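You operate a simulated robot arm through the tools that you are given. There is no shell and no other tool.

You run a simulated robot arm. Do the job below in one go: nothing can be reset, and whatever is moved stays where it is left.

## Task
Raise the big fan all the way, lock it, tip it down and start it on low.
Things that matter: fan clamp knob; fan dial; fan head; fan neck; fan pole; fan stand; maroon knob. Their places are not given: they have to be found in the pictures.

It is judged by the outcome, as a careful person would: the job done as asked, and still so three seconds after it is handed in. It fails if anything else is knocked over, pushed out of place, dropped, spilled or broken.

## Robot
A 7-joint arm with a three-finger gripper, fixed in place. Base frame: the origin is at the foot of the arm, x ahead of it, y to its left, z up. Readings come in cm, rad, newtons and seconds.
With the tool pointing down near the work surface it reaches from about 10 to 94 cm from the base axis. Its first joint turns from -2.897 to 2.897 rad. Payload 2.69 kg.
Tool frame: the origin (TCP) lies between the finger pads and is the grasp point; the fingertips stand 3 cm ahead of it; z points along the fingers, y is the line along which they close. The gripper opens to 12.8 cm. The gripper's body begins 11.7 cm behind the TCP.
Orientation is that of the tool frame in the base frame, as a unit quaternion [x, y, z, w]. With the fingers straight down and closing along the base's y, the tool's x points along the base's -x, its y along +y and its z along -z.

## Interface
- The arm moves only by the tool drive_tool. Its argument "plan" is a list that holds one entry, the list of rows, each a list of 7 numbers: the shift along the tool's x, y, z in units of 20 mm (1.0 is 20 mm), then the turn, a rotation vector about the tool's x, y, z in units of 6 degrees (1.0 is 6 degrees), then the opening, from 0 (shut) to 1 (fully open). In form: [[[x, y, z, wx, wy, wz, fingers], ...]]. A call has 1 to 20 rows; each row shifts and turns the commanded pose from where the row before left it, along the tool's axes as they then stand. A call with a number of a shift or a turn outside -1 to 1 is refused whole. Each row takes 0.2 s and may step no farther than 5 cm and 0.15 rad from the row before; otherwise, or with a gripper value out of range, the whole call is refused. Where a pose cannot be reached the arm comes as near as it can. A force on the tool above 70 N (or 10 N above the force at the start of the call, whichever is more), or a blocked arm, ends the call early, and 0.2 s more pass. Each finger halts on what it meets, pressing with about 27 N; the grip force reading is that of the motor and also rises with nothing between the fingers. The clock runs only during rows and for 0.2 s after the last one: add rows that do not move to give the fingers time. It gives the time, the measured TCP pose, the force on the tool (base axes), the opening and the grip force at its end, in the units of the frame above (readings bear some noise), with the torque about the TCP (base axes, N m) and any sound that the robot's microphone picked up.
- Cameras (640 x 400 px; columns grow to the right, rows downward): "scene" is fixed at [20.34, 63.23, 171.07]; the picture's right is [-0.78, -0.63, 0.00], its down [-0.30, 0.38, -0.87] and it looks along [0.55, -0.68, -0.49] (base axes); focal length 326 px, centre (320, 200). "wrist" rides on the gripper at [5.8, 5.4, -13.1] in the tool frame; the picture's right is [-0.68, 0.74, 0.00], its down [-0.62, -0.57, -0.55] and it looks along [-0.40, -0.37, 0.84] (tool axes); focal length 234 px, centre (320, 200).
- camera(camera): a new picture of that camera. No time passes.
- raise_lower(by): slides the trunk up (or, below 0, down) by that many cm; the arm rides with it, the base frame stays. It gives what a move gives, with no picture.
- measure_at(camera, pixels): for up to 12 pixels [column, row] of the newest picture of that camera ("zoom" is the newest enlarged one), the place [x, y, z] in the base frame of the surface seen there, good to about 0.2 cm, but the place of the scene camera against the robot may be out by one fixed shift of up to 2.5 cm in any direction. No time passes.
- zoom(camera, box): a new picture of the part [left, top, right, bottom] of that camera's present view, enlarged. No time passes.
- close_job(): hands the job in; it is judged then, once.

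Unless the task says otherwise, let go and move clear before handing in.

The tools are called as name(argument=value, ...) on one line, values as JSON. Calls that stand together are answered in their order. drive_tool: Moves the arm, as the interface text tells. Its arguments: {"type":"object","properties":{"plan":{"type":"array","items":{"type":"array","items":{"type":"array","items":{"type":"number"}}}}},"required":["plan"]} The other tools are called the same way: raise_lower (by) slides the trunk up or down; camera (camera) takes a picture; measure_at (camera, pixels) gives the place of the surface under pixels of a picture; zoom (camera, box) takes an enlarged picture of a part of a camera's view; close_job () hands the job in.

At the start:

```text
t: 0.0
position: [53.79, -7.08, 140.1]
ee_rot: [-0.001, 1.0, 0.0, 0.0]
contact_force: [0.1, -0.2, -0.6]
torque: [0.02, -0.03, 0.0]
width: 12.8
finger_force: 0.0
trunk travel left (down, up): [-25.0, 10.0]
```

scene: 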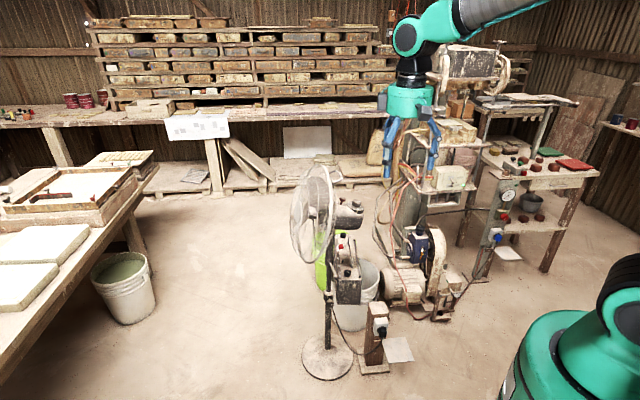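
wrist: 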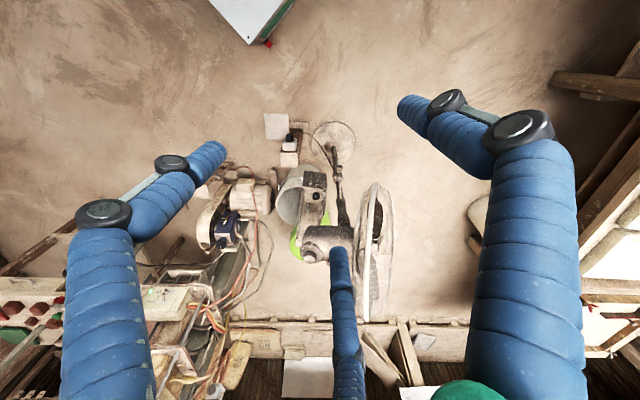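

The scene shows a standing fan around pixels (290-365, 165-380) with a head, pole, boxes on it. I'll zoom in to see the details before moving.

zoom(camera="scene", box=[270, 150, 430, 250])

zoom(camera="scene", box=[290, 220, 450, 390])

zoom(camera="wrist", box=[220, 100, 420, 330])

```text
4.00 times, centred on (350, 200) of scene
```

zoom: 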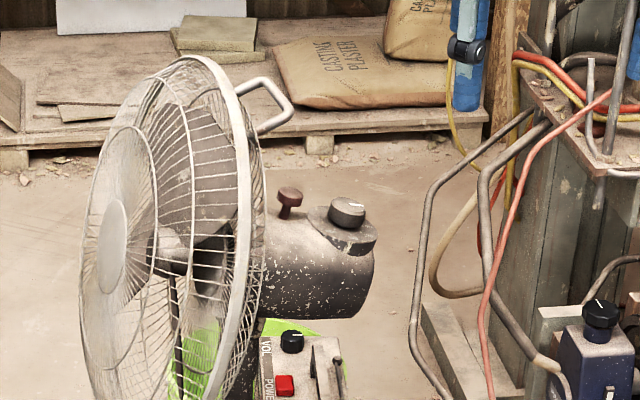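

```text
2.35 times, centred on (370, 305) of scene
```

zoom: 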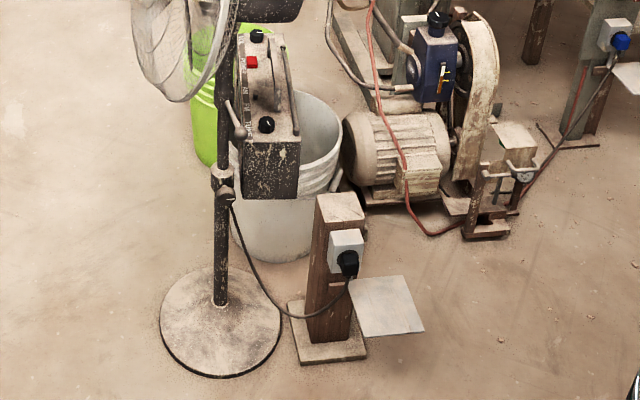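

```text
1.74 times, centred on (320, 215) of wrist
```

zoom: 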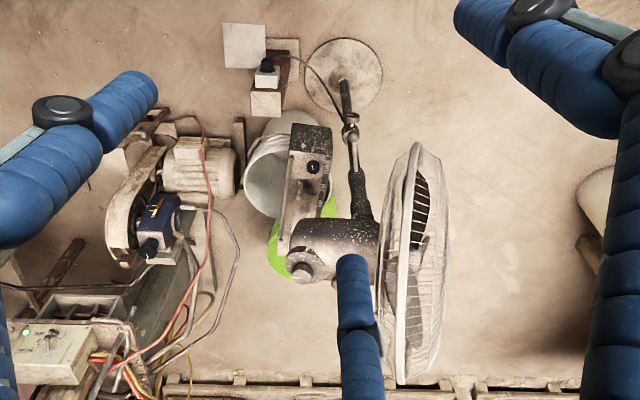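

The fan head has a dial on top at the rear (zoom (348,212)), a maroon knob (288,200), a handle on the grille, and a joint at the pole near second-zoom (222,120-190). I'll zoom closer on those and measure.

zoom(camera="scene", box=[320, 190, 376, 225])

zoom(camera="scene", box=[310, 225, 374, 310])

zoom(camera="wrist", box=[290, 110, 400, 290])

measure_at(camera="scene", pixels=[[357, 203], [342, 200], [350, 215], [325, 298], [326, 320], [326, 275], [329, 255], [318, 360], [332, 190], [300, 210], [350, 290], [345, 240]])

```text
11.43 times, centred on (348, 208) of scene
```

zoom: 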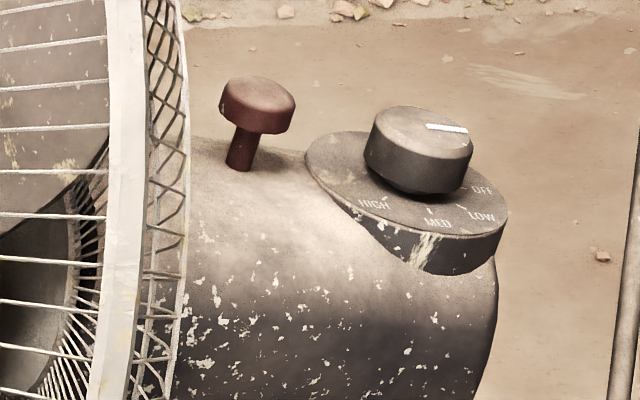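

```text
4.71 times, centred on (342, 268) of scene
```

zoom: 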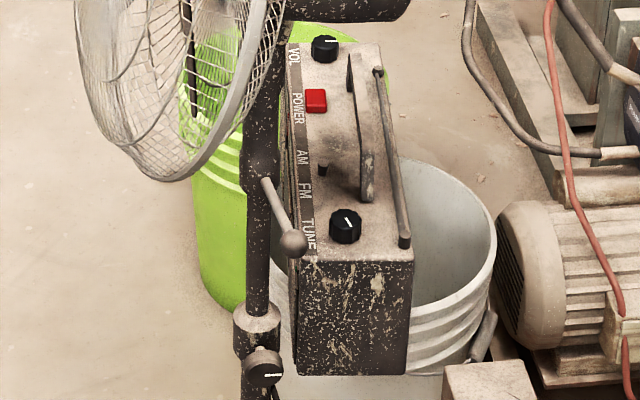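

```text
2.22 times, centred on (345, 200) of wrist
```

zoom: 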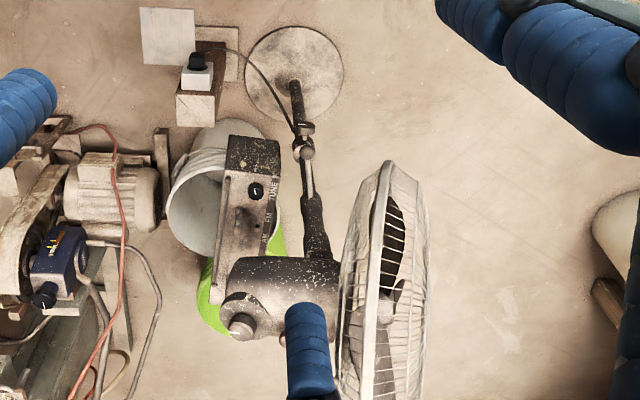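

```text
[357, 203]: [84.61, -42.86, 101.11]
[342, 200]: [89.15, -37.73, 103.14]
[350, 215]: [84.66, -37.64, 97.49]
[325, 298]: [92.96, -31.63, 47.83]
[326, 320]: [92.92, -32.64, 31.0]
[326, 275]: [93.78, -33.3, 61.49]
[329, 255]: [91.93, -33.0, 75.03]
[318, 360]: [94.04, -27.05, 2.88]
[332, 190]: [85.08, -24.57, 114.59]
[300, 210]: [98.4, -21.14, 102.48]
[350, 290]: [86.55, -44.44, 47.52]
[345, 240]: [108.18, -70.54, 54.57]
```

The dial has a white pointer currently near OFF, with marks OFF, LOW, MED, HIGH going toward the grille. I'll look closer at the clamp knob, the ball lever on the neck and what the radio rests on.

zoom(camera="scene", box=[310, 280, 350, 320])

zoom(camera="scene", box=[315, 225, 365, 285])

zoom(camera="wrist", box=[310, 150, 360, 190])

zoom(camera="wrist", box=[270, 160, 350, 270])

measure_at(camera="scene", pixels=[[338, 276], [331, 264], [329, 302], [326, 296], [325, 312], [352, 284], [336, 302], [345, 278], [362, 320], [345, 250], [355, 268], [380, 306]])

```text
10.00 times, centred on (330, 300) of scene
```

zoom: 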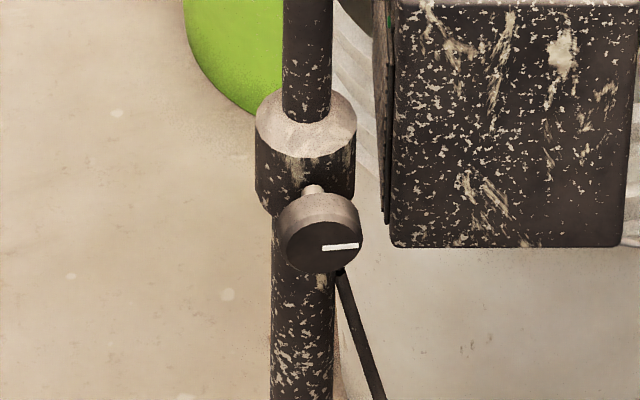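

```text
6.67 times, centred on (340, 255) of scene
```

zoom: 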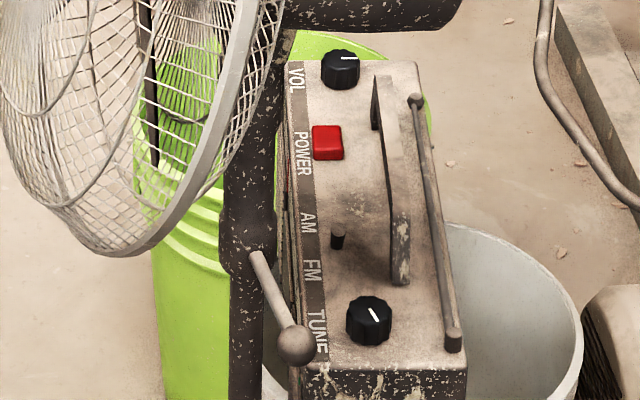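

```text
10.00 times, centred on (335, 170) of wrist
```

zoom: 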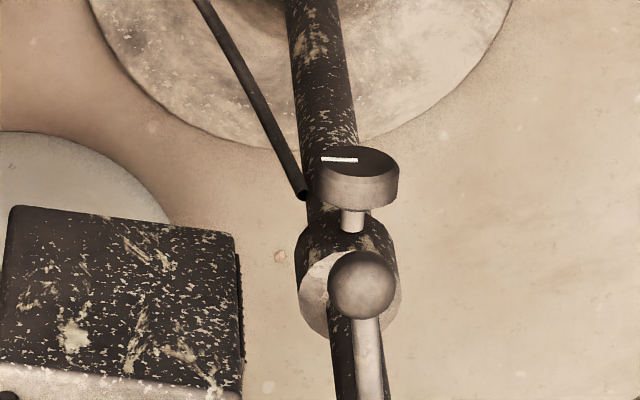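

```text
3.64 times, centred on (310, 215) of wrist
```

zoom: 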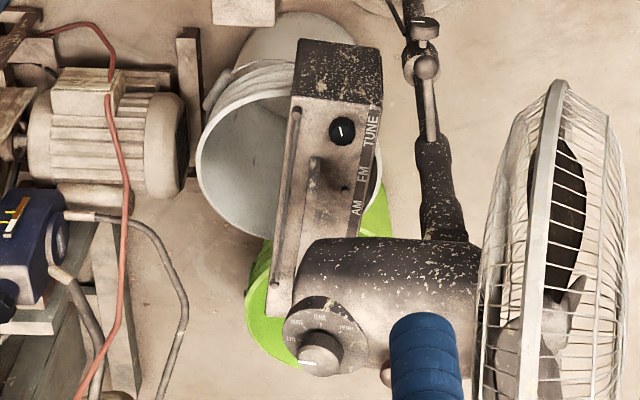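

```text
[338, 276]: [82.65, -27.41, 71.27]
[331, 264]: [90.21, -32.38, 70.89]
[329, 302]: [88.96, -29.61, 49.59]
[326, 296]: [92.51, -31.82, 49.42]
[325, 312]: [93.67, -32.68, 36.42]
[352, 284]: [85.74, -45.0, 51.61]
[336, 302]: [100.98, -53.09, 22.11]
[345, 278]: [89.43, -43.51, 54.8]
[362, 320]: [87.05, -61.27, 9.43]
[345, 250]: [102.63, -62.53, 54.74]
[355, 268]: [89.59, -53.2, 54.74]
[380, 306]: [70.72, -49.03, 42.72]
```

The clamp knob sits at scene (329,303), the ball-ended handle on the neck at (338,276). I'll measure the same features with the wrist camera, which is better tied to the robot.

measure_at(camera="wrist", pixels=[[338, 165], [336, 168], [339, 172], [334, 174], [339, 178], [336, 156], [338, 200], [341, 215], [307, 258], [304, 246], [320, 250], [312, 237]])

zoom(camera="wrist", box=[320, 155, 355, 235])

zoom(camera="wrist", box=[285, 215, 400, 330])

```text
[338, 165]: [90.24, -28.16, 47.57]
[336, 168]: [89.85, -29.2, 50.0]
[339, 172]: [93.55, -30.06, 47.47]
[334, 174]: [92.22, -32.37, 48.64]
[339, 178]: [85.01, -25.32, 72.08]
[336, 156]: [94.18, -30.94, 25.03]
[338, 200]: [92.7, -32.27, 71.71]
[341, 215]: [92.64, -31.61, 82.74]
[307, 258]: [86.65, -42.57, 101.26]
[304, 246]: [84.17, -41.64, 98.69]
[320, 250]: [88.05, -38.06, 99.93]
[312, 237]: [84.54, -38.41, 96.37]
```

```text
5.00 times, centred on (338, 195) of wrist
```

zoom: 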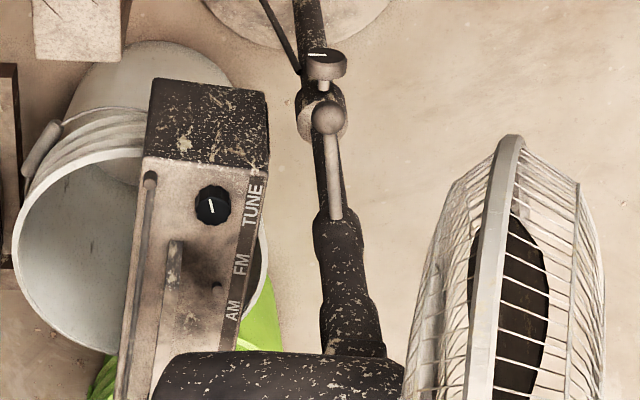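

```text
3.48 times, centred on (342, 272) of wrist
```

zoom: 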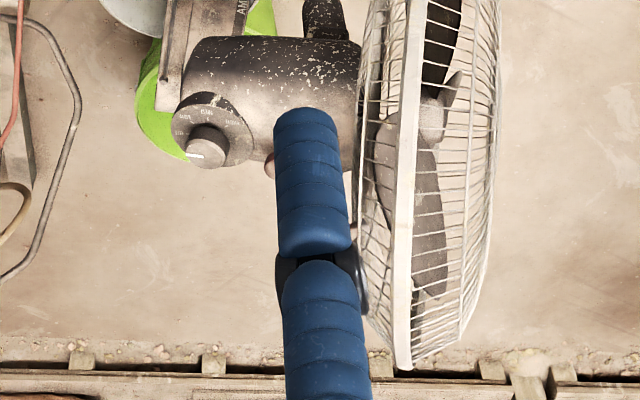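

Wrist measurements put the clamp knob near (90,-28,47.5), the ball handle near (85,-25,72) and the dial near (86.6,-42.5,101); the scene camera looks shifted by about 2 cm in x. I'll lower the trunk and tip the tool to horizontal, staying well away from the fan.

raise_lower(by=-25)

drive_tool(plan=[[[0, 0, 0, 0, -1, 0, 0.6], [0, 0, 0, 0, -1, 0, 0.6], [0, 0, 0, 0, -1, 0, 0.6], [0, 0, 0, 0, -1, 0, 0.6], [0, 0, 0, 0, -1, 0, 0.6], [0, 0, 0, 0, -1, 0, 0.6], [0, 0, 0, 0, -1, 0, 0.6], [0, 0, 0, 0, -1, 0, 0.6], [0, 0, 0, 0, -1, 0, 0.6], [0, 0, 0, 0, -1, 0, 0.6], [0, 0, 0, 0, -1, 0, 0.6], [0, 0, 0, 0, -1, 0, 0.6], [0, 0, 0, 0, -1, 0, 0.6], [0, 0, 0, 0, -1, 0, 0.6], [0, 0, 0, 0, -1, 0, 0.6]]])

camera(camera="wrist")

camera(camera="scene")

```text
t: 2.6
position: [53.8, -6.98, 115.01]
ee_rot: [-0.001, 1.0, 0.0, 0.0]
contact_force: [0.5, 0.5, -0.4]
torque: [0.05, 0.0, -0.01]
width: 12.78
finger_force: 0.2
trunk travel left (down, up): [0.0, 35.0]
```

```text
t: 5.8
position: [53.82, -7.16, 114.95]
ee_rot: [0.0, 0.707, 0.0, 0.707]
contact_force: [0.4, 0.5, -0.1]
torque: [0.03, -0.01, 0.0]
width: 7.68
finger_force: 0.1
trunk travel left (down, up): [0.0, 35.0]
```

```text
taken
```

wrist: 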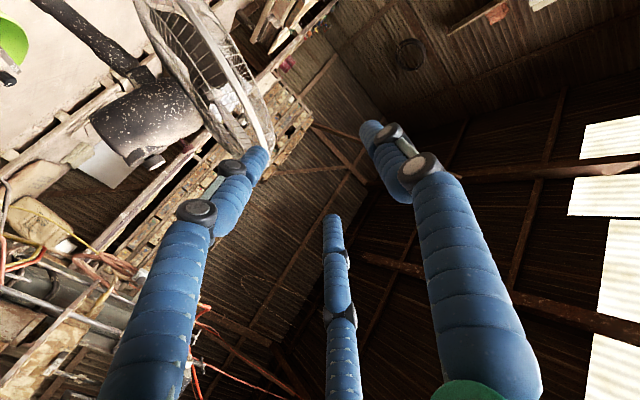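

```text
taken
```

scene: 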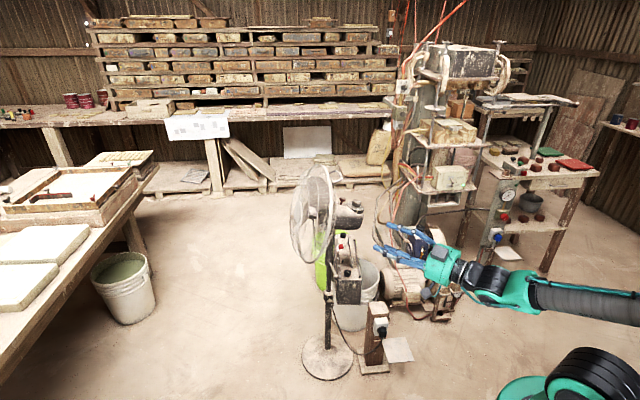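

The tool is now horizontal, pointing +x, at (54,-7,115), and the hand shows three blue fingers. I'll lower it to about z=60 and yaw it toward the fan for a close look at the clamp knob.

drive_tool(plan=[[[1, 0, 0, 1, 0, 0, 0.6], [1, 0, 0, 1, 0, 0, 0.6], [1, 0, 0, 1, 0, 0, 0.6], [1, 0, 0, 1, 0, 0, 0.6], [1, 0, 0, 1, 0, 0, 0.6], [1, 0, 0, 1, 0, 0, 0.6], [1, 0, 0, 1, 0, 0, 0.6], [1, 0, 0, 0, 0, 0, 0.6], [1, 0, 0, 0, 0, 0, 0.6], [1, 0, 0, 0, 0, 0, 0.6], [1, 0, 0, 0, 0, 0, 0.6], [1, 0, 0, 0, 0, 0, 0.6], [1, 0, 0, 0, 0, 0, 0.6], [1, 0, 0, 0, 0, 0, 0.6], [1, 0, 0, 0, 0, 0, 0.6], [1, 0, 0, 0, 0, 0, 0.6], [1, 0, 0, 0, 0, 0, 0.6], [1, 0, 0, 0, 0, 0, 0.6]]])

camera(camera="wrist")

camera(camera="scene")

```text
t: 9.6
position: [43.65, -23.09, 91.53]
ee_rot: [0.124, 0.702, -0.118, 0.692]
contact_force: [-0.3, -0.1, 0.3]
torque: [-0.01, -0.01, 0.0]
width: 7.67
finger_force: 0.1
out of reach, approached as far as the arm can: row 1, 2, 3, 4, 5, 6, 7, 10, 12, 13, 14, 15, 16, 17, 18
trunk travel left (down, up): [0.0, 35.0]
```

```text
taken
```

wrist: 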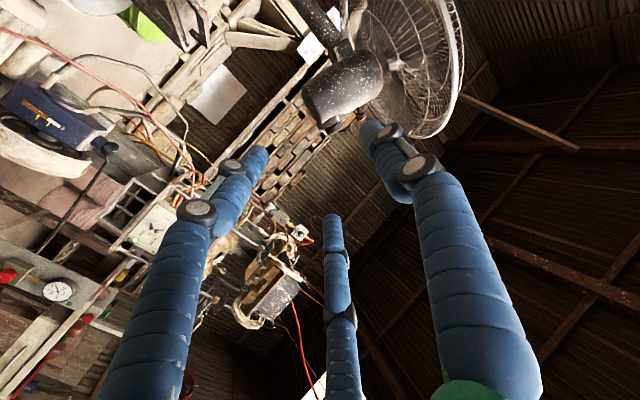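

```text
taken
```

scene: 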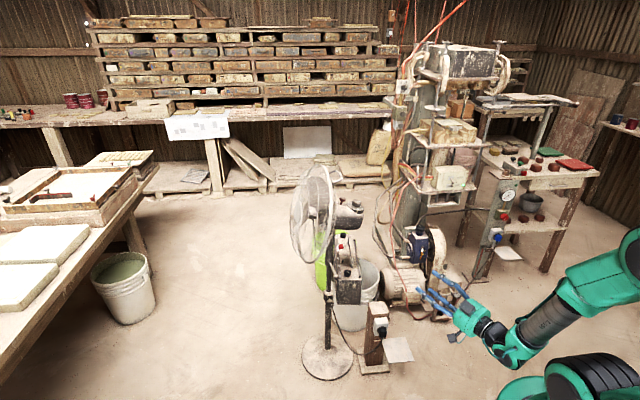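

The arm fell short (many rows out of reach) and drifted to (43.6,-23.1,91.5) with about 20° yaw. I'll measure the arm's own links in the scene to learn how it is configured before going on.

measure_at(camera="scene", pixels=[[590, 370], [535, 385], [620, 260], [600, 300], [560, 325], [515, 350], [490, 335], [468, 318], [630, 290], [575, 360], [440, 310], [422, 291]])

zoom(camera="scene", box=[400, 220, 640, 400])

```text
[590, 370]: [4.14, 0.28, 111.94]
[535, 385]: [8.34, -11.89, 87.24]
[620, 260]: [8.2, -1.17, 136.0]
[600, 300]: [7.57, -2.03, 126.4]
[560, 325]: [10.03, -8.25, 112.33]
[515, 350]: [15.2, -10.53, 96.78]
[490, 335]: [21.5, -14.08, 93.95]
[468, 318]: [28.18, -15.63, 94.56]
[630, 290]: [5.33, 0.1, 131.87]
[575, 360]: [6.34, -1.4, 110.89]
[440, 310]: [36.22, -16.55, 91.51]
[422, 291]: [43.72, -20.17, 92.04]
```

```text
2.22 times, centred on (520, 310) of scene
```

zoom: 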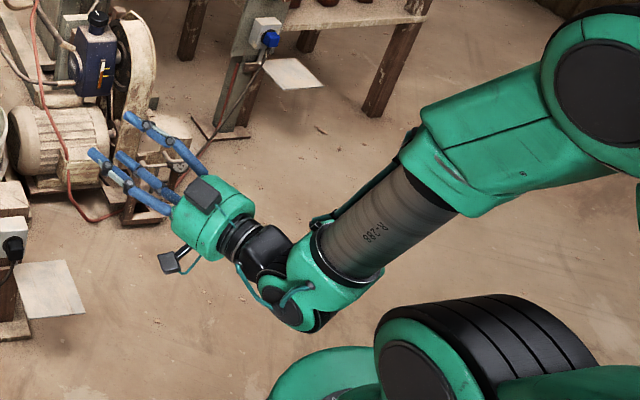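

The shoulder seems to be near z≈100 with the elbow folded high, so low poses close in are unreachable; farther out should be easier. I'll move out toward +x,+y first and check how it tracks.

drive_tool(plan=[[[0, 0.97, 0.66, 0, 0, 0, 0.6], [0, 0.97, 0.66, 0, 0, 0, 0.6], [0, 0.97, 0.66, 0, 0, 0, 0.6], [0, 0.97, 0.66, 0, 0, 0, 0.6], [0, 0.97, 0.66, 0, 0, 0, 0.6], [0, 0.97, 0.66, 0, 0, 0, 0.6], [0, 0.97, 0.66, 0, 0, 0, 0.6], [0, 0.97, 0.66, 0, 0, 0, 0.6], [0, 0.97, 0.66, 0, 0, 0, 0.6], [0, 0.97, 0.66, 0, 0, 0, 0.6], [0, 0.97, 0.66, 0, 0, 0, 0.6]]])

```text
t: 12.0
position: [52.6, -24.13, 96.79]
ee_rot: [0.116, 0.702, -0.118, 0.693]
contact_force: [-0.6, -0.3, 0.1]
torque: [-0.03, -0.01, 0.01]
width: 7.66
finger_force: 0.0
out of reach, approached as far as the arm can: row 1, 2, 3, 4, 5, 6, 7, 8, 9, 10, 11
trunk travel left (down, up): [0.0, 35.0]
```

The hand is stuck at a wrist limit: it can't bend upward further from the descending forearm, so I need another way of pointing horizontally (swinging the wrist sideways). First one small back-rotation to see how the command tracks.

drive_tool(plan=[[[0, 0, 0, 0, 1, 0, 0.6], [0, 0, 0, 0, 1, 0, 0.6]]])

```text
t: 12.6
position: [52.45, -24.2, 96.71]
ee_rot: [0.134, 0.769, -0.108, 0.615]
contact_force: [-0.4, 0.3, -0.9]
torque: [0.0, 0.01, -0.01]
width: 7.68
finger_force: 0.0
trunk travel left (down, up): [0.0, 35.0]
```

The command restarts from the reached pose, good. I'll return to tool-down, then swing the tool sideways toward -y.

drive_tool(plan=[[[0, 0, 0, 0, 1, 0, 0.6], [0, 0, 0, 0, 1, 0, 0.6], [0, 0, 0, 0, 1, 0, 0.6], [0, 0, 0, 0, 1, 0, 0.6], [0, 0, 0, 0, 1, 0, 0.6], [0, 0, 0, 0, 1, 0, 0.6], [0, 0, 0, 0, 1, 0, 0.6], [0, 0, 0, 0, 1, 0, 0.6], [0, 0, 0, 0, 1, 0, 0.6], [0, 0, 0, 0, 1, 0, 0.6], [0, 0, 0, 0, 1, 0, 0.6], [0, 0, 0, 0, 1, 0, 0.6]]])

drive_tool(plan=[[[0, 0, 0, 1, 0, 0, 0.6], [0, 0, 0, 1, 0, 0, 0.6], [0, 0, 0, 1, 0, 0, 0.6], [0, 0, 0, 1, 0, 0, 0.6], [0, 0, 0, 1, 0, 0, 0.6], [0, 0, 0, 1, 0, 0, 0.6], [0, 0, 0, 1, 0, 0, 0.6], [0, 0, 0, 1, 0, 0, 0.6], [0, 0, 0, 1, 0, 0, 0.6], [0, 0, 0, 1, 0, 0, 0.6], [0, 0, 0, 1, 0, 0, 0.6], [0, 0, 0, 1, 0, 0, 0.6], [0, 0, 0, 1, 0, 0, 0.6], [0, 0, 0, 1, 0, 0, 0.6], [0, 0, 0, 1, 0, 0, 0.6]]])

camera(camera="scene")

```text
t: 15.2
position: [52.99, -23.87, 97.02]
ee_rot: [0.168, 0.981, -0.01, 0.101]
contact_force: [-0.2, 0.3, 0.2]
torque: [0.03, -0.01, -0.02]
width: 7.69
finger_force: 0.1
out of reach, approached as far as the arm can: row 8, 9
trunk travel left (down, up): [0.0, 35.0]
```

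```text
t: 18.4
position: [52.94, -23.92, 97.04]
ee_rot: [-0.19, -0.686, 0.701, 0.046]
contact_force: [0.1, 0.2, -0.5]
torque: [0.0, -0.03, 0.03]
width: 7.69
finger_force: 0.0
trunk travel left (down, up): [0.0, 35.0]
```

```text
taken
```

scene: 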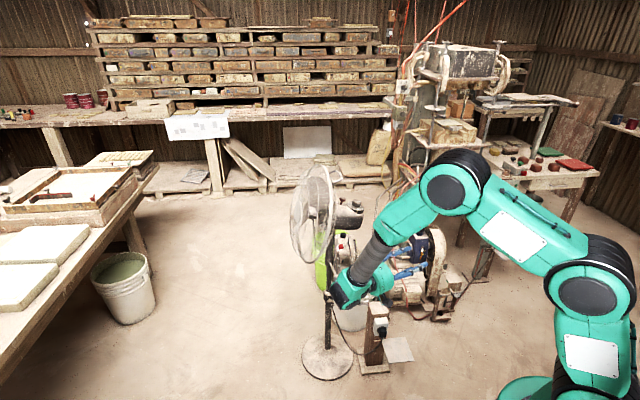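

The sideways swing worked (tool now pointing about -y) and the arm's shape is clear. I'll measure shoulder, elbow and wrist to learn the link lengths.

measure_at(camera="scene", pixels=[[588, 295], [447, 190], [345, 290], [405, 215], [520, 225], [590, 355], [375, 262], [370, 290], [600, 385], [380, 285]])

camera(camera="wrist")

zoom(camera="scene", box=[290, 140, 640, 400])

```text
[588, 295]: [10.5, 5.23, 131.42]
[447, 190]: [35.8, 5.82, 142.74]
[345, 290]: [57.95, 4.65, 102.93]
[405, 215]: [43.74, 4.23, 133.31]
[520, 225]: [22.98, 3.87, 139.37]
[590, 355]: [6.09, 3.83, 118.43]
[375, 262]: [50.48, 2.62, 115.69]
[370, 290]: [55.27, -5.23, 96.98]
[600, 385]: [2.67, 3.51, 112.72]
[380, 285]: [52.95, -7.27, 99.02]
```

```text
taken
```

wrist: 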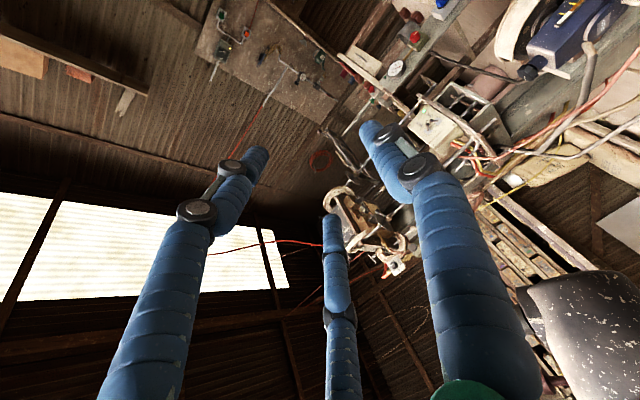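

```text
1.54 times, centred on (465, 270) of scene
```

zoom: 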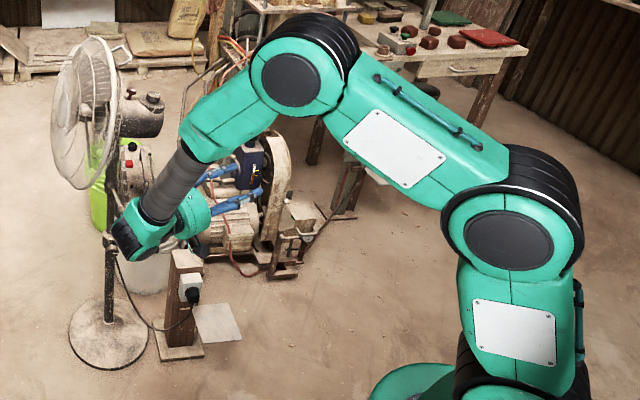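

The fan grille occupies z≈78–122 near (78–114, -13–-36), so I'll lower the hand below it before swinging toward the knob. Moving down along the tool's +y while still pointing -y.

drive_tool(plan=[[[0, 1, 0, 0, 0, 0, 0.6], [0, 1, 0, 0, 0, 0, 0.6], [0, 1, 0, 0, 0, 0, 0.6], [0, 1, 0, 0, 0, 0, 0.6], [0, 1, 0, 0, 0, 0, 0.6], [0, 1, 0, 0, 0, 0, 0.6], [0, 1, 0, 0, 0, 0, 0.6], [0, 1, 0, 0, 0, 0, 0.6], [0, 1, 0, 0, 0, 0, 0.6], [0, 1, 0, 0, 0, 0, 0.6], [0, 1, 0, 0, 0, 0, 0.6], [0, 1, 0, 0, 0, 0, 0.6], [0, 1, 0, 0, 0, 0, 0.6], [0, 1, 0, 0, 0, 0, 0.6], [0, 1, 0, 0, 0, 0, 0.6]]])

camera(camera="scene")

```text
t: 21.6
position: [58.85, -25.49, 67.61]
ee_rot: [-0.19, -0.687, 0.7, 0.045]
contact_force: [0.9, -0.5, 0.6]
torque: [0.07, -0.02, -0.02]
width: 7.66
finger_force: 0.0
trunk travel left (down, up): [0.0, 35.0]
```

```text
taken
```

scene: 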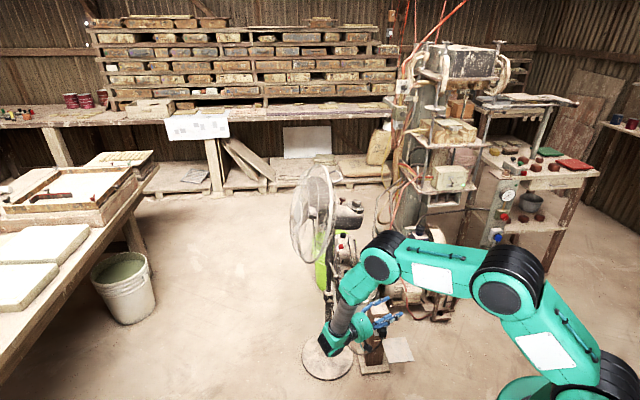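

The hand lowered fine to z=67.6. Now I swing it to point along (0.75,-0.66,0), toward the knob, ending at a standoff near (74,-14,55).

drive_tool(plan=[[[-0.43, 0.5, -0.66, -0.0875, -0.94, -0.149, 0.6], [-0.49, 0.5, -0.61, -0.0875, -0.94, -0.149, 0.6], [-0.55, 0.5, -0.56, -0.0875, -0.94, -0.149, 0.6], [-0.6, 0.5, -0.5, -0.0875, -0.94, -0.149, 0.6], [-0.65, 0.5, -0.44, -0.0875, -0.94, -0.149, 0.6], [-0.69, 0.5, -0.375, -0.0875, -0.94, -0.149, 0.6], [-0.73, 0.5, -0.3, -0.0875, -0.94, -0.149, 0.6], [-0.75, 0.5, -0.23, -0.0875, -0.94, -0.149, 0.6], [-0.77, 0.5, -0.156, -0.0875, -0.94, -0.149, 0.6], [-0.78, 0.5, -0.08, -0.0875, -0.94, -0.149, 0.6], [-0.79, 0.5, 0, -0.0875, -0.94, -0.149, 0.6], [-0.78, 0.5, 0.077, -0.0875, -0.94, -0.149, 0.6]]])

camera(camera="scene")

camera(camera="wrist")

```text
t: 24.2
position: [75.01, -14.1, 57.37]
ee_rot: [0.29, -0.644, 0.645, -0.291]
contact_force: [0.0, -0.3, 0.1]
torque: [0.03, 0.01, -0.01]
width: 7.68
finger_force: 0.1
trunk travel left (down, up): [0.0, 35.0]
```

```text
taken
```

scene: 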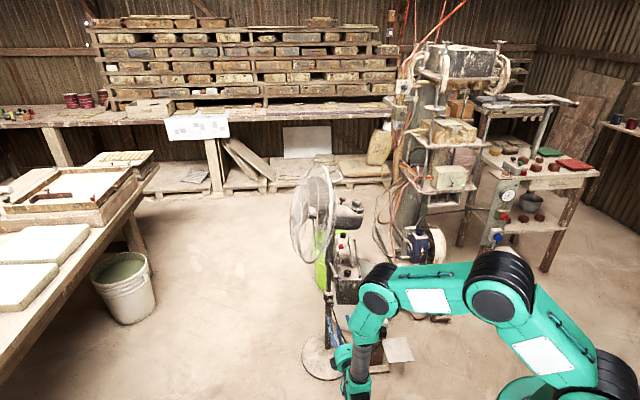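

```text
taken
```

wrist: 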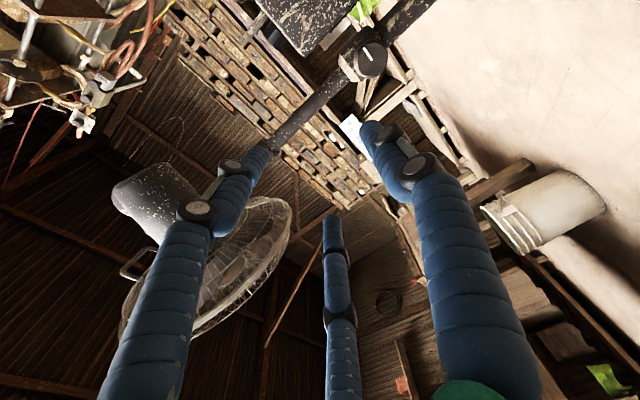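

The hand is now at (75,-14,57) facing the fan, and the wrist view shows the clamp knob with its white line at (371,60). I'll measure it closely.

zoom(camera="wrist", box=[300, 0, 440, 130])

measure_at(camera="wrist", pixels=[[370, 62], [361, 56], [381, 56], [370, 48], [372, 76], [352, 70], [348, 60], [330, 85], [300, 117], [410, 12], [380, 47], [290, 130]])

```text
3.08 times, centred on (370, 65) of wrist
```

zoom: 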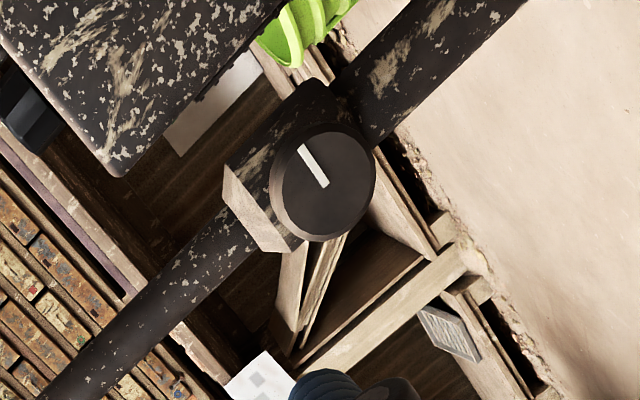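

```text
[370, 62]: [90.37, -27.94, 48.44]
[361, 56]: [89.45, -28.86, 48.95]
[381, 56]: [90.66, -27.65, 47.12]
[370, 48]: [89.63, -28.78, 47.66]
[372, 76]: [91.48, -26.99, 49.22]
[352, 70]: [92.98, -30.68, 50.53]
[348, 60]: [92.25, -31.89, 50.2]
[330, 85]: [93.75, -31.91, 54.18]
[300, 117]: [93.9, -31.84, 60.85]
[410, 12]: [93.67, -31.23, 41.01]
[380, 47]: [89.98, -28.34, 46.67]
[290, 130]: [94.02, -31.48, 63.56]
```

The knob axis works out to about (-0.68,0.73,0) from a pole axis near (94.8,-32.6). I'll measure the rim of the knob face for a precise centre.

measure_at(camera="zoom", pixels=[[325, 190], [290, 195], [370, 175], [318, 142], [338, 230], [360, 145], [300, 225], [280, 160], [262, 210], [240, 190], [315, 95], [360, 90]])

```text
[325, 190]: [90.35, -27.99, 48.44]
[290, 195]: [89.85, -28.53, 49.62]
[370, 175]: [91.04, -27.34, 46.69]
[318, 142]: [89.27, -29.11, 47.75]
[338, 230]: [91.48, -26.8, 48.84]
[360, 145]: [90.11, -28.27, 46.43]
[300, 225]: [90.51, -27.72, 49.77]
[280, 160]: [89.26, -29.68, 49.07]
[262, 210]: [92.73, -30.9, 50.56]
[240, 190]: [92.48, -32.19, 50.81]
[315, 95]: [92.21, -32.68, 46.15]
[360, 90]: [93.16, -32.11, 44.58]
```

Knob face centre ≈ (90.4,-28.0,48.15). I'll align the tool with its axis and move to a standoff about 9 cm in front.

drive_tool(plan=[[[0, 0, 0, 0, 0.68, 0, 0.5], [-0.105, 0.768, 0.97, 0, 0, 0, 0.5], [-0.105, 0.768, 0.97, 0, 0, 0, 0.5], [-0.105, 0.768, 0.97, 0, 0, 0, 0.5], [-0.105, 0.768, 0.97, 0, 0, 0, 0.5], [-0.105, 0.768, 0.97, 0, 0, 0, 0.5], [-0.105, 0.768, 0.97, 0, 0, 0, 0.5]]])

camera(camera="wrist")

camera(camera="scene")

```text
t: 25.8
position: [84.12, -21.57, 48.07]
ee_rot: [-0.267, 0.655, -0.654, 0.268]
contact_force: [-0.1, 1.0, 0.3]
torque: [-0.01, 0.05, -0.02]
width: 6.4
finger_force: 0.0
trunk travel left (down, up): [0.0, 35.0]
```

```text
taken
```

wrist: 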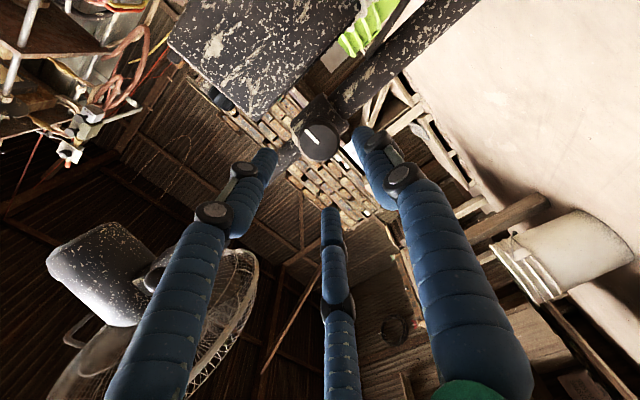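

```text
taken
```

scene: 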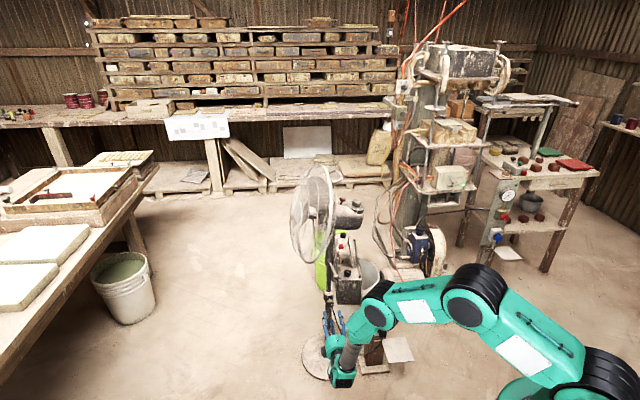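

Aligned at (84.1,-21.6,48.1). I'll re-measure the knob from here before closing in.

zoom(camera="wrist", box=[270, 80, 370, 190])

measure_at(camera="wrist", pixels=[[319, 143], [303, 147], [336, 138], [311, 127], [329, 158], [331, 128], [310, 158], [319, 125], [300, 138]])

```text
3.64 times, centred on (320, 135) of wrist
```

zoom: 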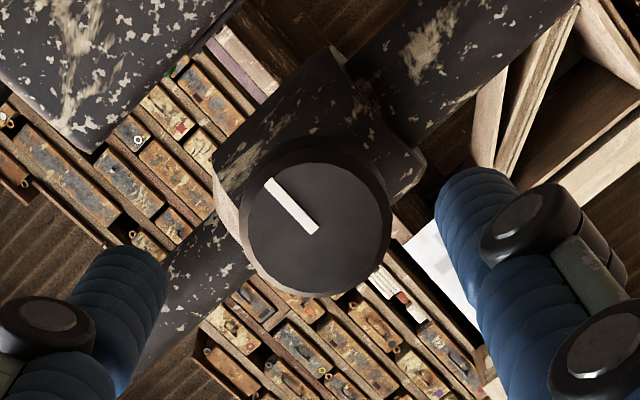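

```text
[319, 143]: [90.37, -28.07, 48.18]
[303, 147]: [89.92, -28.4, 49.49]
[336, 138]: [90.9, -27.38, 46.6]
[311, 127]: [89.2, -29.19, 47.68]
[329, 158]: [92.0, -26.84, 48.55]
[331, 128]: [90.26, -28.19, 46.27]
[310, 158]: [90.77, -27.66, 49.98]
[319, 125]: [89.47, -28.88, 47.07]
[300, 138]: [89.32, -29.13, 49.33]
```

Centre confirmed; the tool line passes through it within 0.1 cm. Advancing 8 cm to bracket the knob, then closing.

drive_tool(plan=[[[0, 0, 1, 0, 0, 0, 0.5], [0, 0, 1, 0, 0, 0, 0.5], [0, 0, 1, 0, 0, 0, 0.5], [0, 0, 1, 0, 0, 0, 0.5], [0, 0, 0, 0, 0, 0, 0.5]]])

camera(camera="wrist")

```text
t: 27.0
position: [89.8, -27.33, 48.08]
ee_rot: [-0.267, 0.655, -0.654, 0.268]
contact_force: [0.3, -0.3, -0.5]
torque: [-0.02, 0.03, -0.01]
width: 6.4
finger_force: 0.0
trunk travel left (down, up): [0.0, 35.0]
```

```text
taken
```

wrist: 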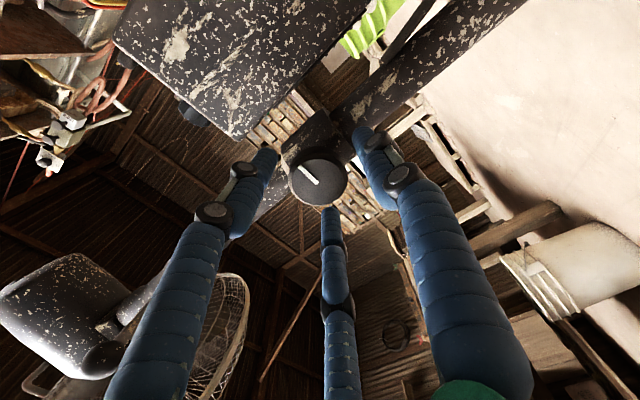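

The knob sits centrally between the fingers with no contact. Closing now.

drive_tool(plan=[[[0, 0, 0, 0, 0, 0, 0.15], [0, 0, 0, 0, 0, 0, 0.15], [0, 0, 0, 0, 0, 0, 0.15]]])

camera(camera="wrist")

```text
t: 27.8
position: [89.71, -27.37, 48.11]
ee_rot: [-0.267, 0.655, -0.654, 0.267]
contact_force: [-9.5, -15.7, 5.5]
torque: [-0.25, -0.15, -0.55]
width: 4.09
finger_force: 44.9
trunk travel left (down, up): [0.0, 35.0]
```

```text
taken
```

wrist: 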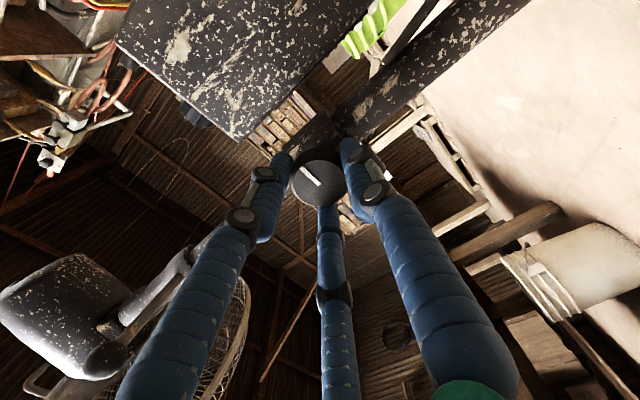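

Gripped at 4.09 cm but with an 18 N sideways force toward tool +x; I'll ease the hand 2 mm that way and see.

drive_tool(plan=[[[0.1, 0, 0, 0, 0, 0, 0.15], [0, 0, 0, 0, 0, 0, 0.15]]])

```text
t: 28.4
position: [89.77, -27.39, 48.18]
ee_rot: [-0.267, 0.655, -0.654, 0.268]
contact_force: [-2.1, -10.7, 3.0]
torque: [0.03, 0.1, -0.15]
width: 4.06
finger_force: 44.8
trunk travel left (down, up): [0.0, 35.0]
```

Force dropped. Now I turn counter-clockwise (loosen) by 30° and watch torque and the white line.

drive_tool(plan=[[[0, 0, 0, 0, 0, -1, 0.15], [0, 0, 0, 0, 0, -1, 0.15], [0, 0, 0, 0, 0, -1, 0.15], [0, 0, 0, 0, 0, -1, 0.15], [0, 0, 0, 0, 0, -1, 0.15]]])

camera(camera="wrist")

zoom(camera="wrist", box=[270, 120, 370, 220])

```text
t: 29.6
position: [89.67, -27.43, 48.18]
ee_rot: [0.428, -0.563, 0.702, -0.089]
contact_force: [2.6, -6.1, 5.7]
torque: [-0.34, -0.29, -0.28]
width: 4.09
finger_force: 44.8
trunk travel left (down, up): [0.0, 35.0]
```

```text
taken
```

wrist: 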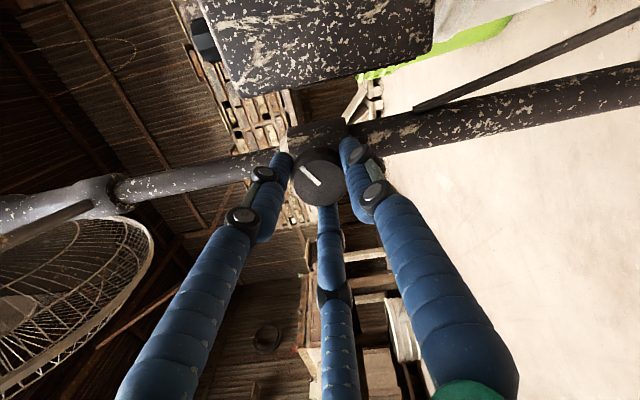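

```text
4.00 times, centred on (320, 170) of wrist
```

zoom: 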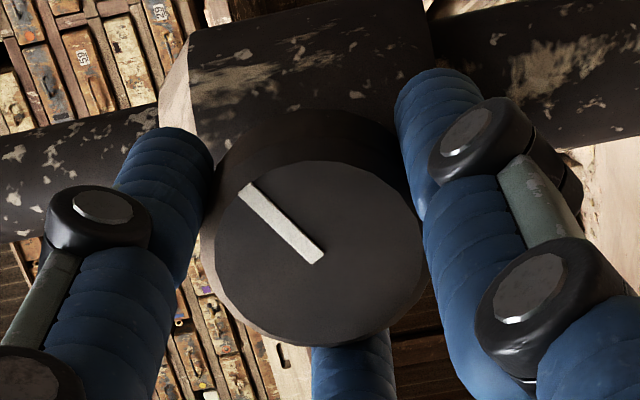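

The knob turned 30° with the hand with almost no torque. I'll keep loosening 60° more, then check whether the fan column moved.

drive_tool(plan=[[[0, 0, 0, 0, 0, -1, 0.15], [0, 0, 0, 0, 0, -1, 0.15], [0, 0, 0, 0, 0, -1, 0.15], [0, 0, 0, 0, 0, -1, 0.15], [0, 0, 0, 0, 0, -1, 0.15], [0, 0, 0, 0, 0, -1, 0.15], [0, 0, 0, 0, 0, -1, 0.15], [0, 0, 0, 0, 0, -1, 0.15], [0, 0, 0, 0, 0, -1, 0.15], [0, 0, 0, 0, 0, -1, 0.15]]])

camera(camera="wrist")

camera(camera="scene")

```text
t: 31.8
position: [89.66, -27.43, 48.33]
ee_rot: [0.651, -0.273, 0.653, 0.273]
contact_force: [-5.2, 7.8, 13.2]
torque: [-0.27, -0.28, 0.12]
width: 4.08
finger_force: 44.3
trunk travel left (down, up): [0.0, 35.0]
```

```text
taken
```

wrist: 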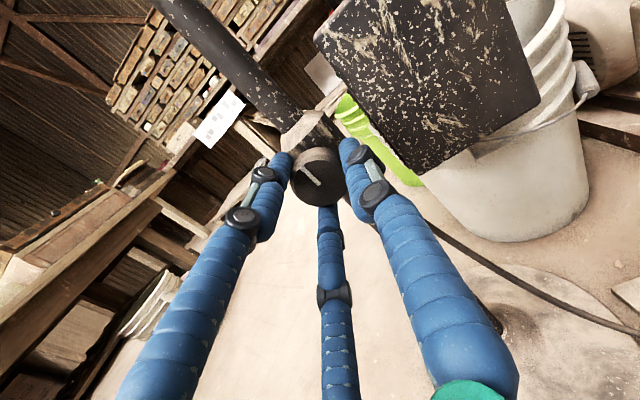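

```text
taken
```

scene: 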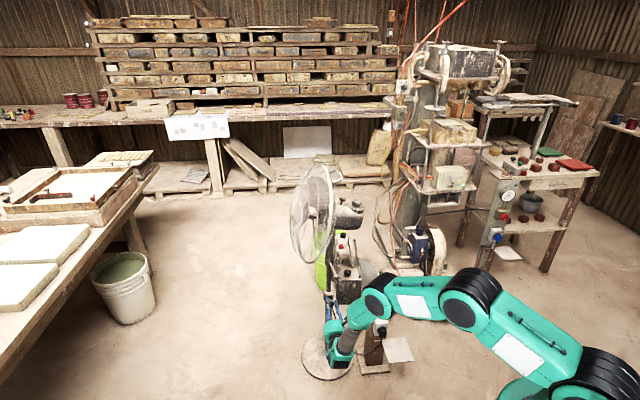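

The fan has not moved and the knob's line is now turned 90°. I'll continue loosening until there is a stop or the wrist runs out.

drive_tool(plan=[[[0, 0, 0, 0, 0, -1, 0.15], [0, 0, 0, 0, 0, -1, 0.15], [0, 0, 0, 0, 0, -1, 0.15], [0, 0, 0, 0, 0, -1, 0.15], [0, 0, 0, 0, 0, -1, 0.15], [0, 0, 0, 0, 0, -1, 0.15], [0, 0, 0, 0, 0, -1, 0.15], [0, 0, 0, 0, 0, -1, 0.15], [0, 0, 0, 0, 0, -1, 0.15], [0, 0, 0, 0, 0, -1, 0.15]]])

camera(camera="wrist")

```text
t: 34.0
position: [89.67, -27.42, 48.09]
ee_rot: [0.701, 0.089, 0.428, 0.564]
contact_force: [3.0, 4.6, 10.5]
torque: [0.37, -0.56, 0.15]
width: 4.1
finger_force: 45.2
trunk travel left (down, up): [0.0, 35.0]
```

```text
taken
```

wrist: 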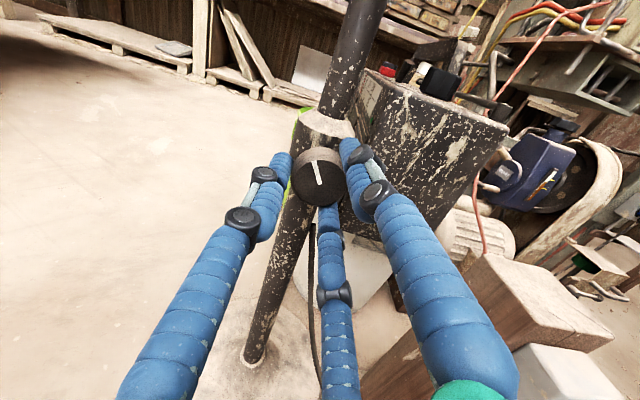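

Torque about the knob axis rose to about 0.66 N·m and the line slipped relative to the hand, so the knob has met its loose-end stop. Zooming to confirm.

zoom(camera="wrist", box=[270, 120, 370, 220])

measure_at(camera="wrist", pixels=[[316, 165], [322, 184], [319, 175], [330, 120], [345, 60], [318, 150]])

```text
4.00 times, centred on (320, 170) of wrist
```

zoom: 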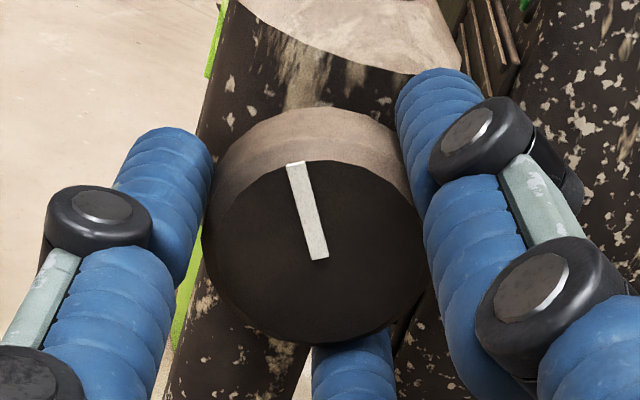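

```text
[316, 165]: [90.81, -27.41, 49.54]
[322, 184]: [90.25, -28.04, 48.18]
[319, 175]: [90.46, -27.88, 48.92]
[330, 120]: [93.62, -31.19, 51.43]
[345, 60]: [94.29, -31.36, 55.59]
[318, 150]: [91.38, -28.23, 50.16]
```

The line now points about 122° counter-clockwise from its start: the knob is at its loose stop, and the fan did not visibly drop. I'll let go, back off, and measure the grille, handle and neck before lifting.

drive_tool(plan=[[[0, 0, 0, 0, 0, 0, 0.5], [0, 0, 0, 0, 0, 0, 0.5], [0, 0, -1, 0, 0, 0, 0.5], [0, 0, -1, 0, 0, 0, 0.5], [0, 0, -1, 0, 0, 0, 0.5], [0, 0, -1, 0, 0, 0, 0.5], [0, 0, -1, 0, 0, 0, 0.5], [0, 0, -1, 0, 0, 0, 0.5]]])

camera(camera="wrist")

camera(camera="scene")

measure_at(camera="scene", pixels=[[318, 167], [329, 182], [333, 197], [332, 218], [328, 238], [319, 257], [303, 261], [292, 215], [298, 180], [309, 167], [338, 276], [342, 199]])

```text
t: 35.8
position: [81.36, -18.94, 48.28]
ee_rot: [0.701, 0.088, 0.429, 0.563]
contact_force: [-1.2, -0.4, 0.1]
torque: [0.01, -0.03, -0.02]
width: 6.39
finger_force: 0.1
trunk travel left (down, up): [0.0, 35.0]
```

```text
taken
```

wrist: 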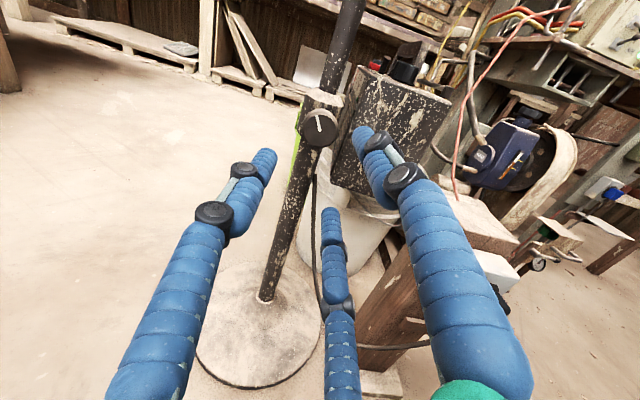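

```text
taken
```

scene: 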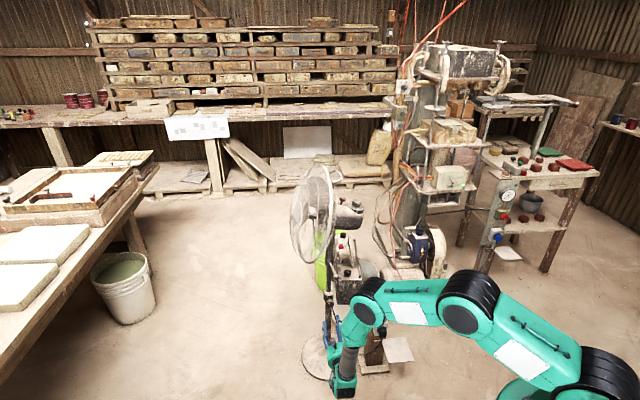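

```text
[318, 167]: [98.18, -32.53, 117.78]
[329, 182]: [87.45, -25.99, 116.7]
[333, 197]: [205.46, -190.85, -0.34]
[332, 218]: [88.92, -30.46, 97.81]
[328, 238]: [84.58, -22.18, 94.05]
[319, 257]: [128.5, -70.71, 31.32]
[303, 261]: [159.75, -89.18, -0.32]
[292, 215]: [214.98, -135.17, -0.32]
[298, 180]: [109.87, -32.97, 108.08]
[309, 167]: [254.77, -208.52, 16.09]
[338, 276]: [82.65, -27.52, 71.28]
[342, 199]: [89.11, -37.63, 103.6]
```

Head and handle positions are unchanged (ball still reads the same in the scene). I'll back off a little, rise to the handle's height and roll the hand so its fingers close vertically.

drive_tool(plan=[[[0, 0, -1, 0, 0, 0, 0.5], [0, 0, -1, 0, 0, 0, 0.5], [0.5, 0.867, 0, 0, 0, 0, 0.5], [0.5, 0.867, 0, 0, 0, 0, 0.5], [0.5, 0.867, 0, 0, 0, 0, 0.5], [0.5, 0.867, 0, 0, 0, 0, 0.5], [0.5, 0.867, 0, 0, 0, 0, 0.5], [0.5, 0.867, 0, 0, 0, 0, 0.5], [0.5, 0.867, 0, 0, 0, 0, 0.5], [0.5, 0.867, 0, 0, 0, 0, 0.5], [0.5, 0.867, 0, 0, 0, 0, 0.5], [0.5, 0.867, 0, 0, 0, 0, 0.5], [0, 0, 0, 0, 0, -1, 0.5], [0, 0, 0, 0, 0, -1, 0.5], [0, 0, 0, 0, 0, -1, 0.5], [0, 0, 0, 0, 0, -1, 0.5], [0, 0, 0, 0, 0, -1, 0.5]]])

camera(camera="wrist")

```text
t: 39.4
position: [78.39, -16.13, 68.03]
ee_rot: [0.655, 0.268, 0.268, 0.654]
contact_force: [0.3, 0.4, 0.8]
torque: [0.04, -0.02, -0.01]
width: 6.42
finger_force: 0.1
trunk travel left (down, up): [0.0, 35.0]
```

```text
taken
```

wrist: 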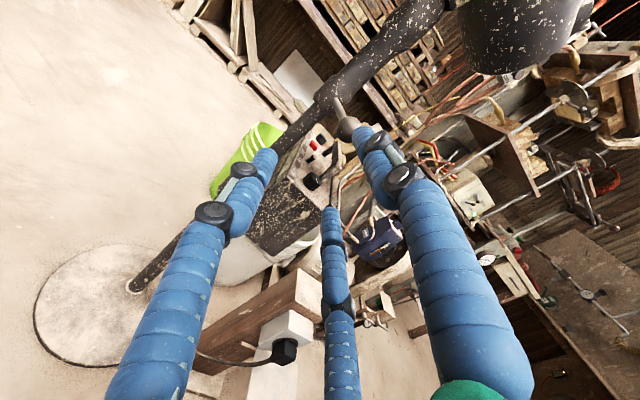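

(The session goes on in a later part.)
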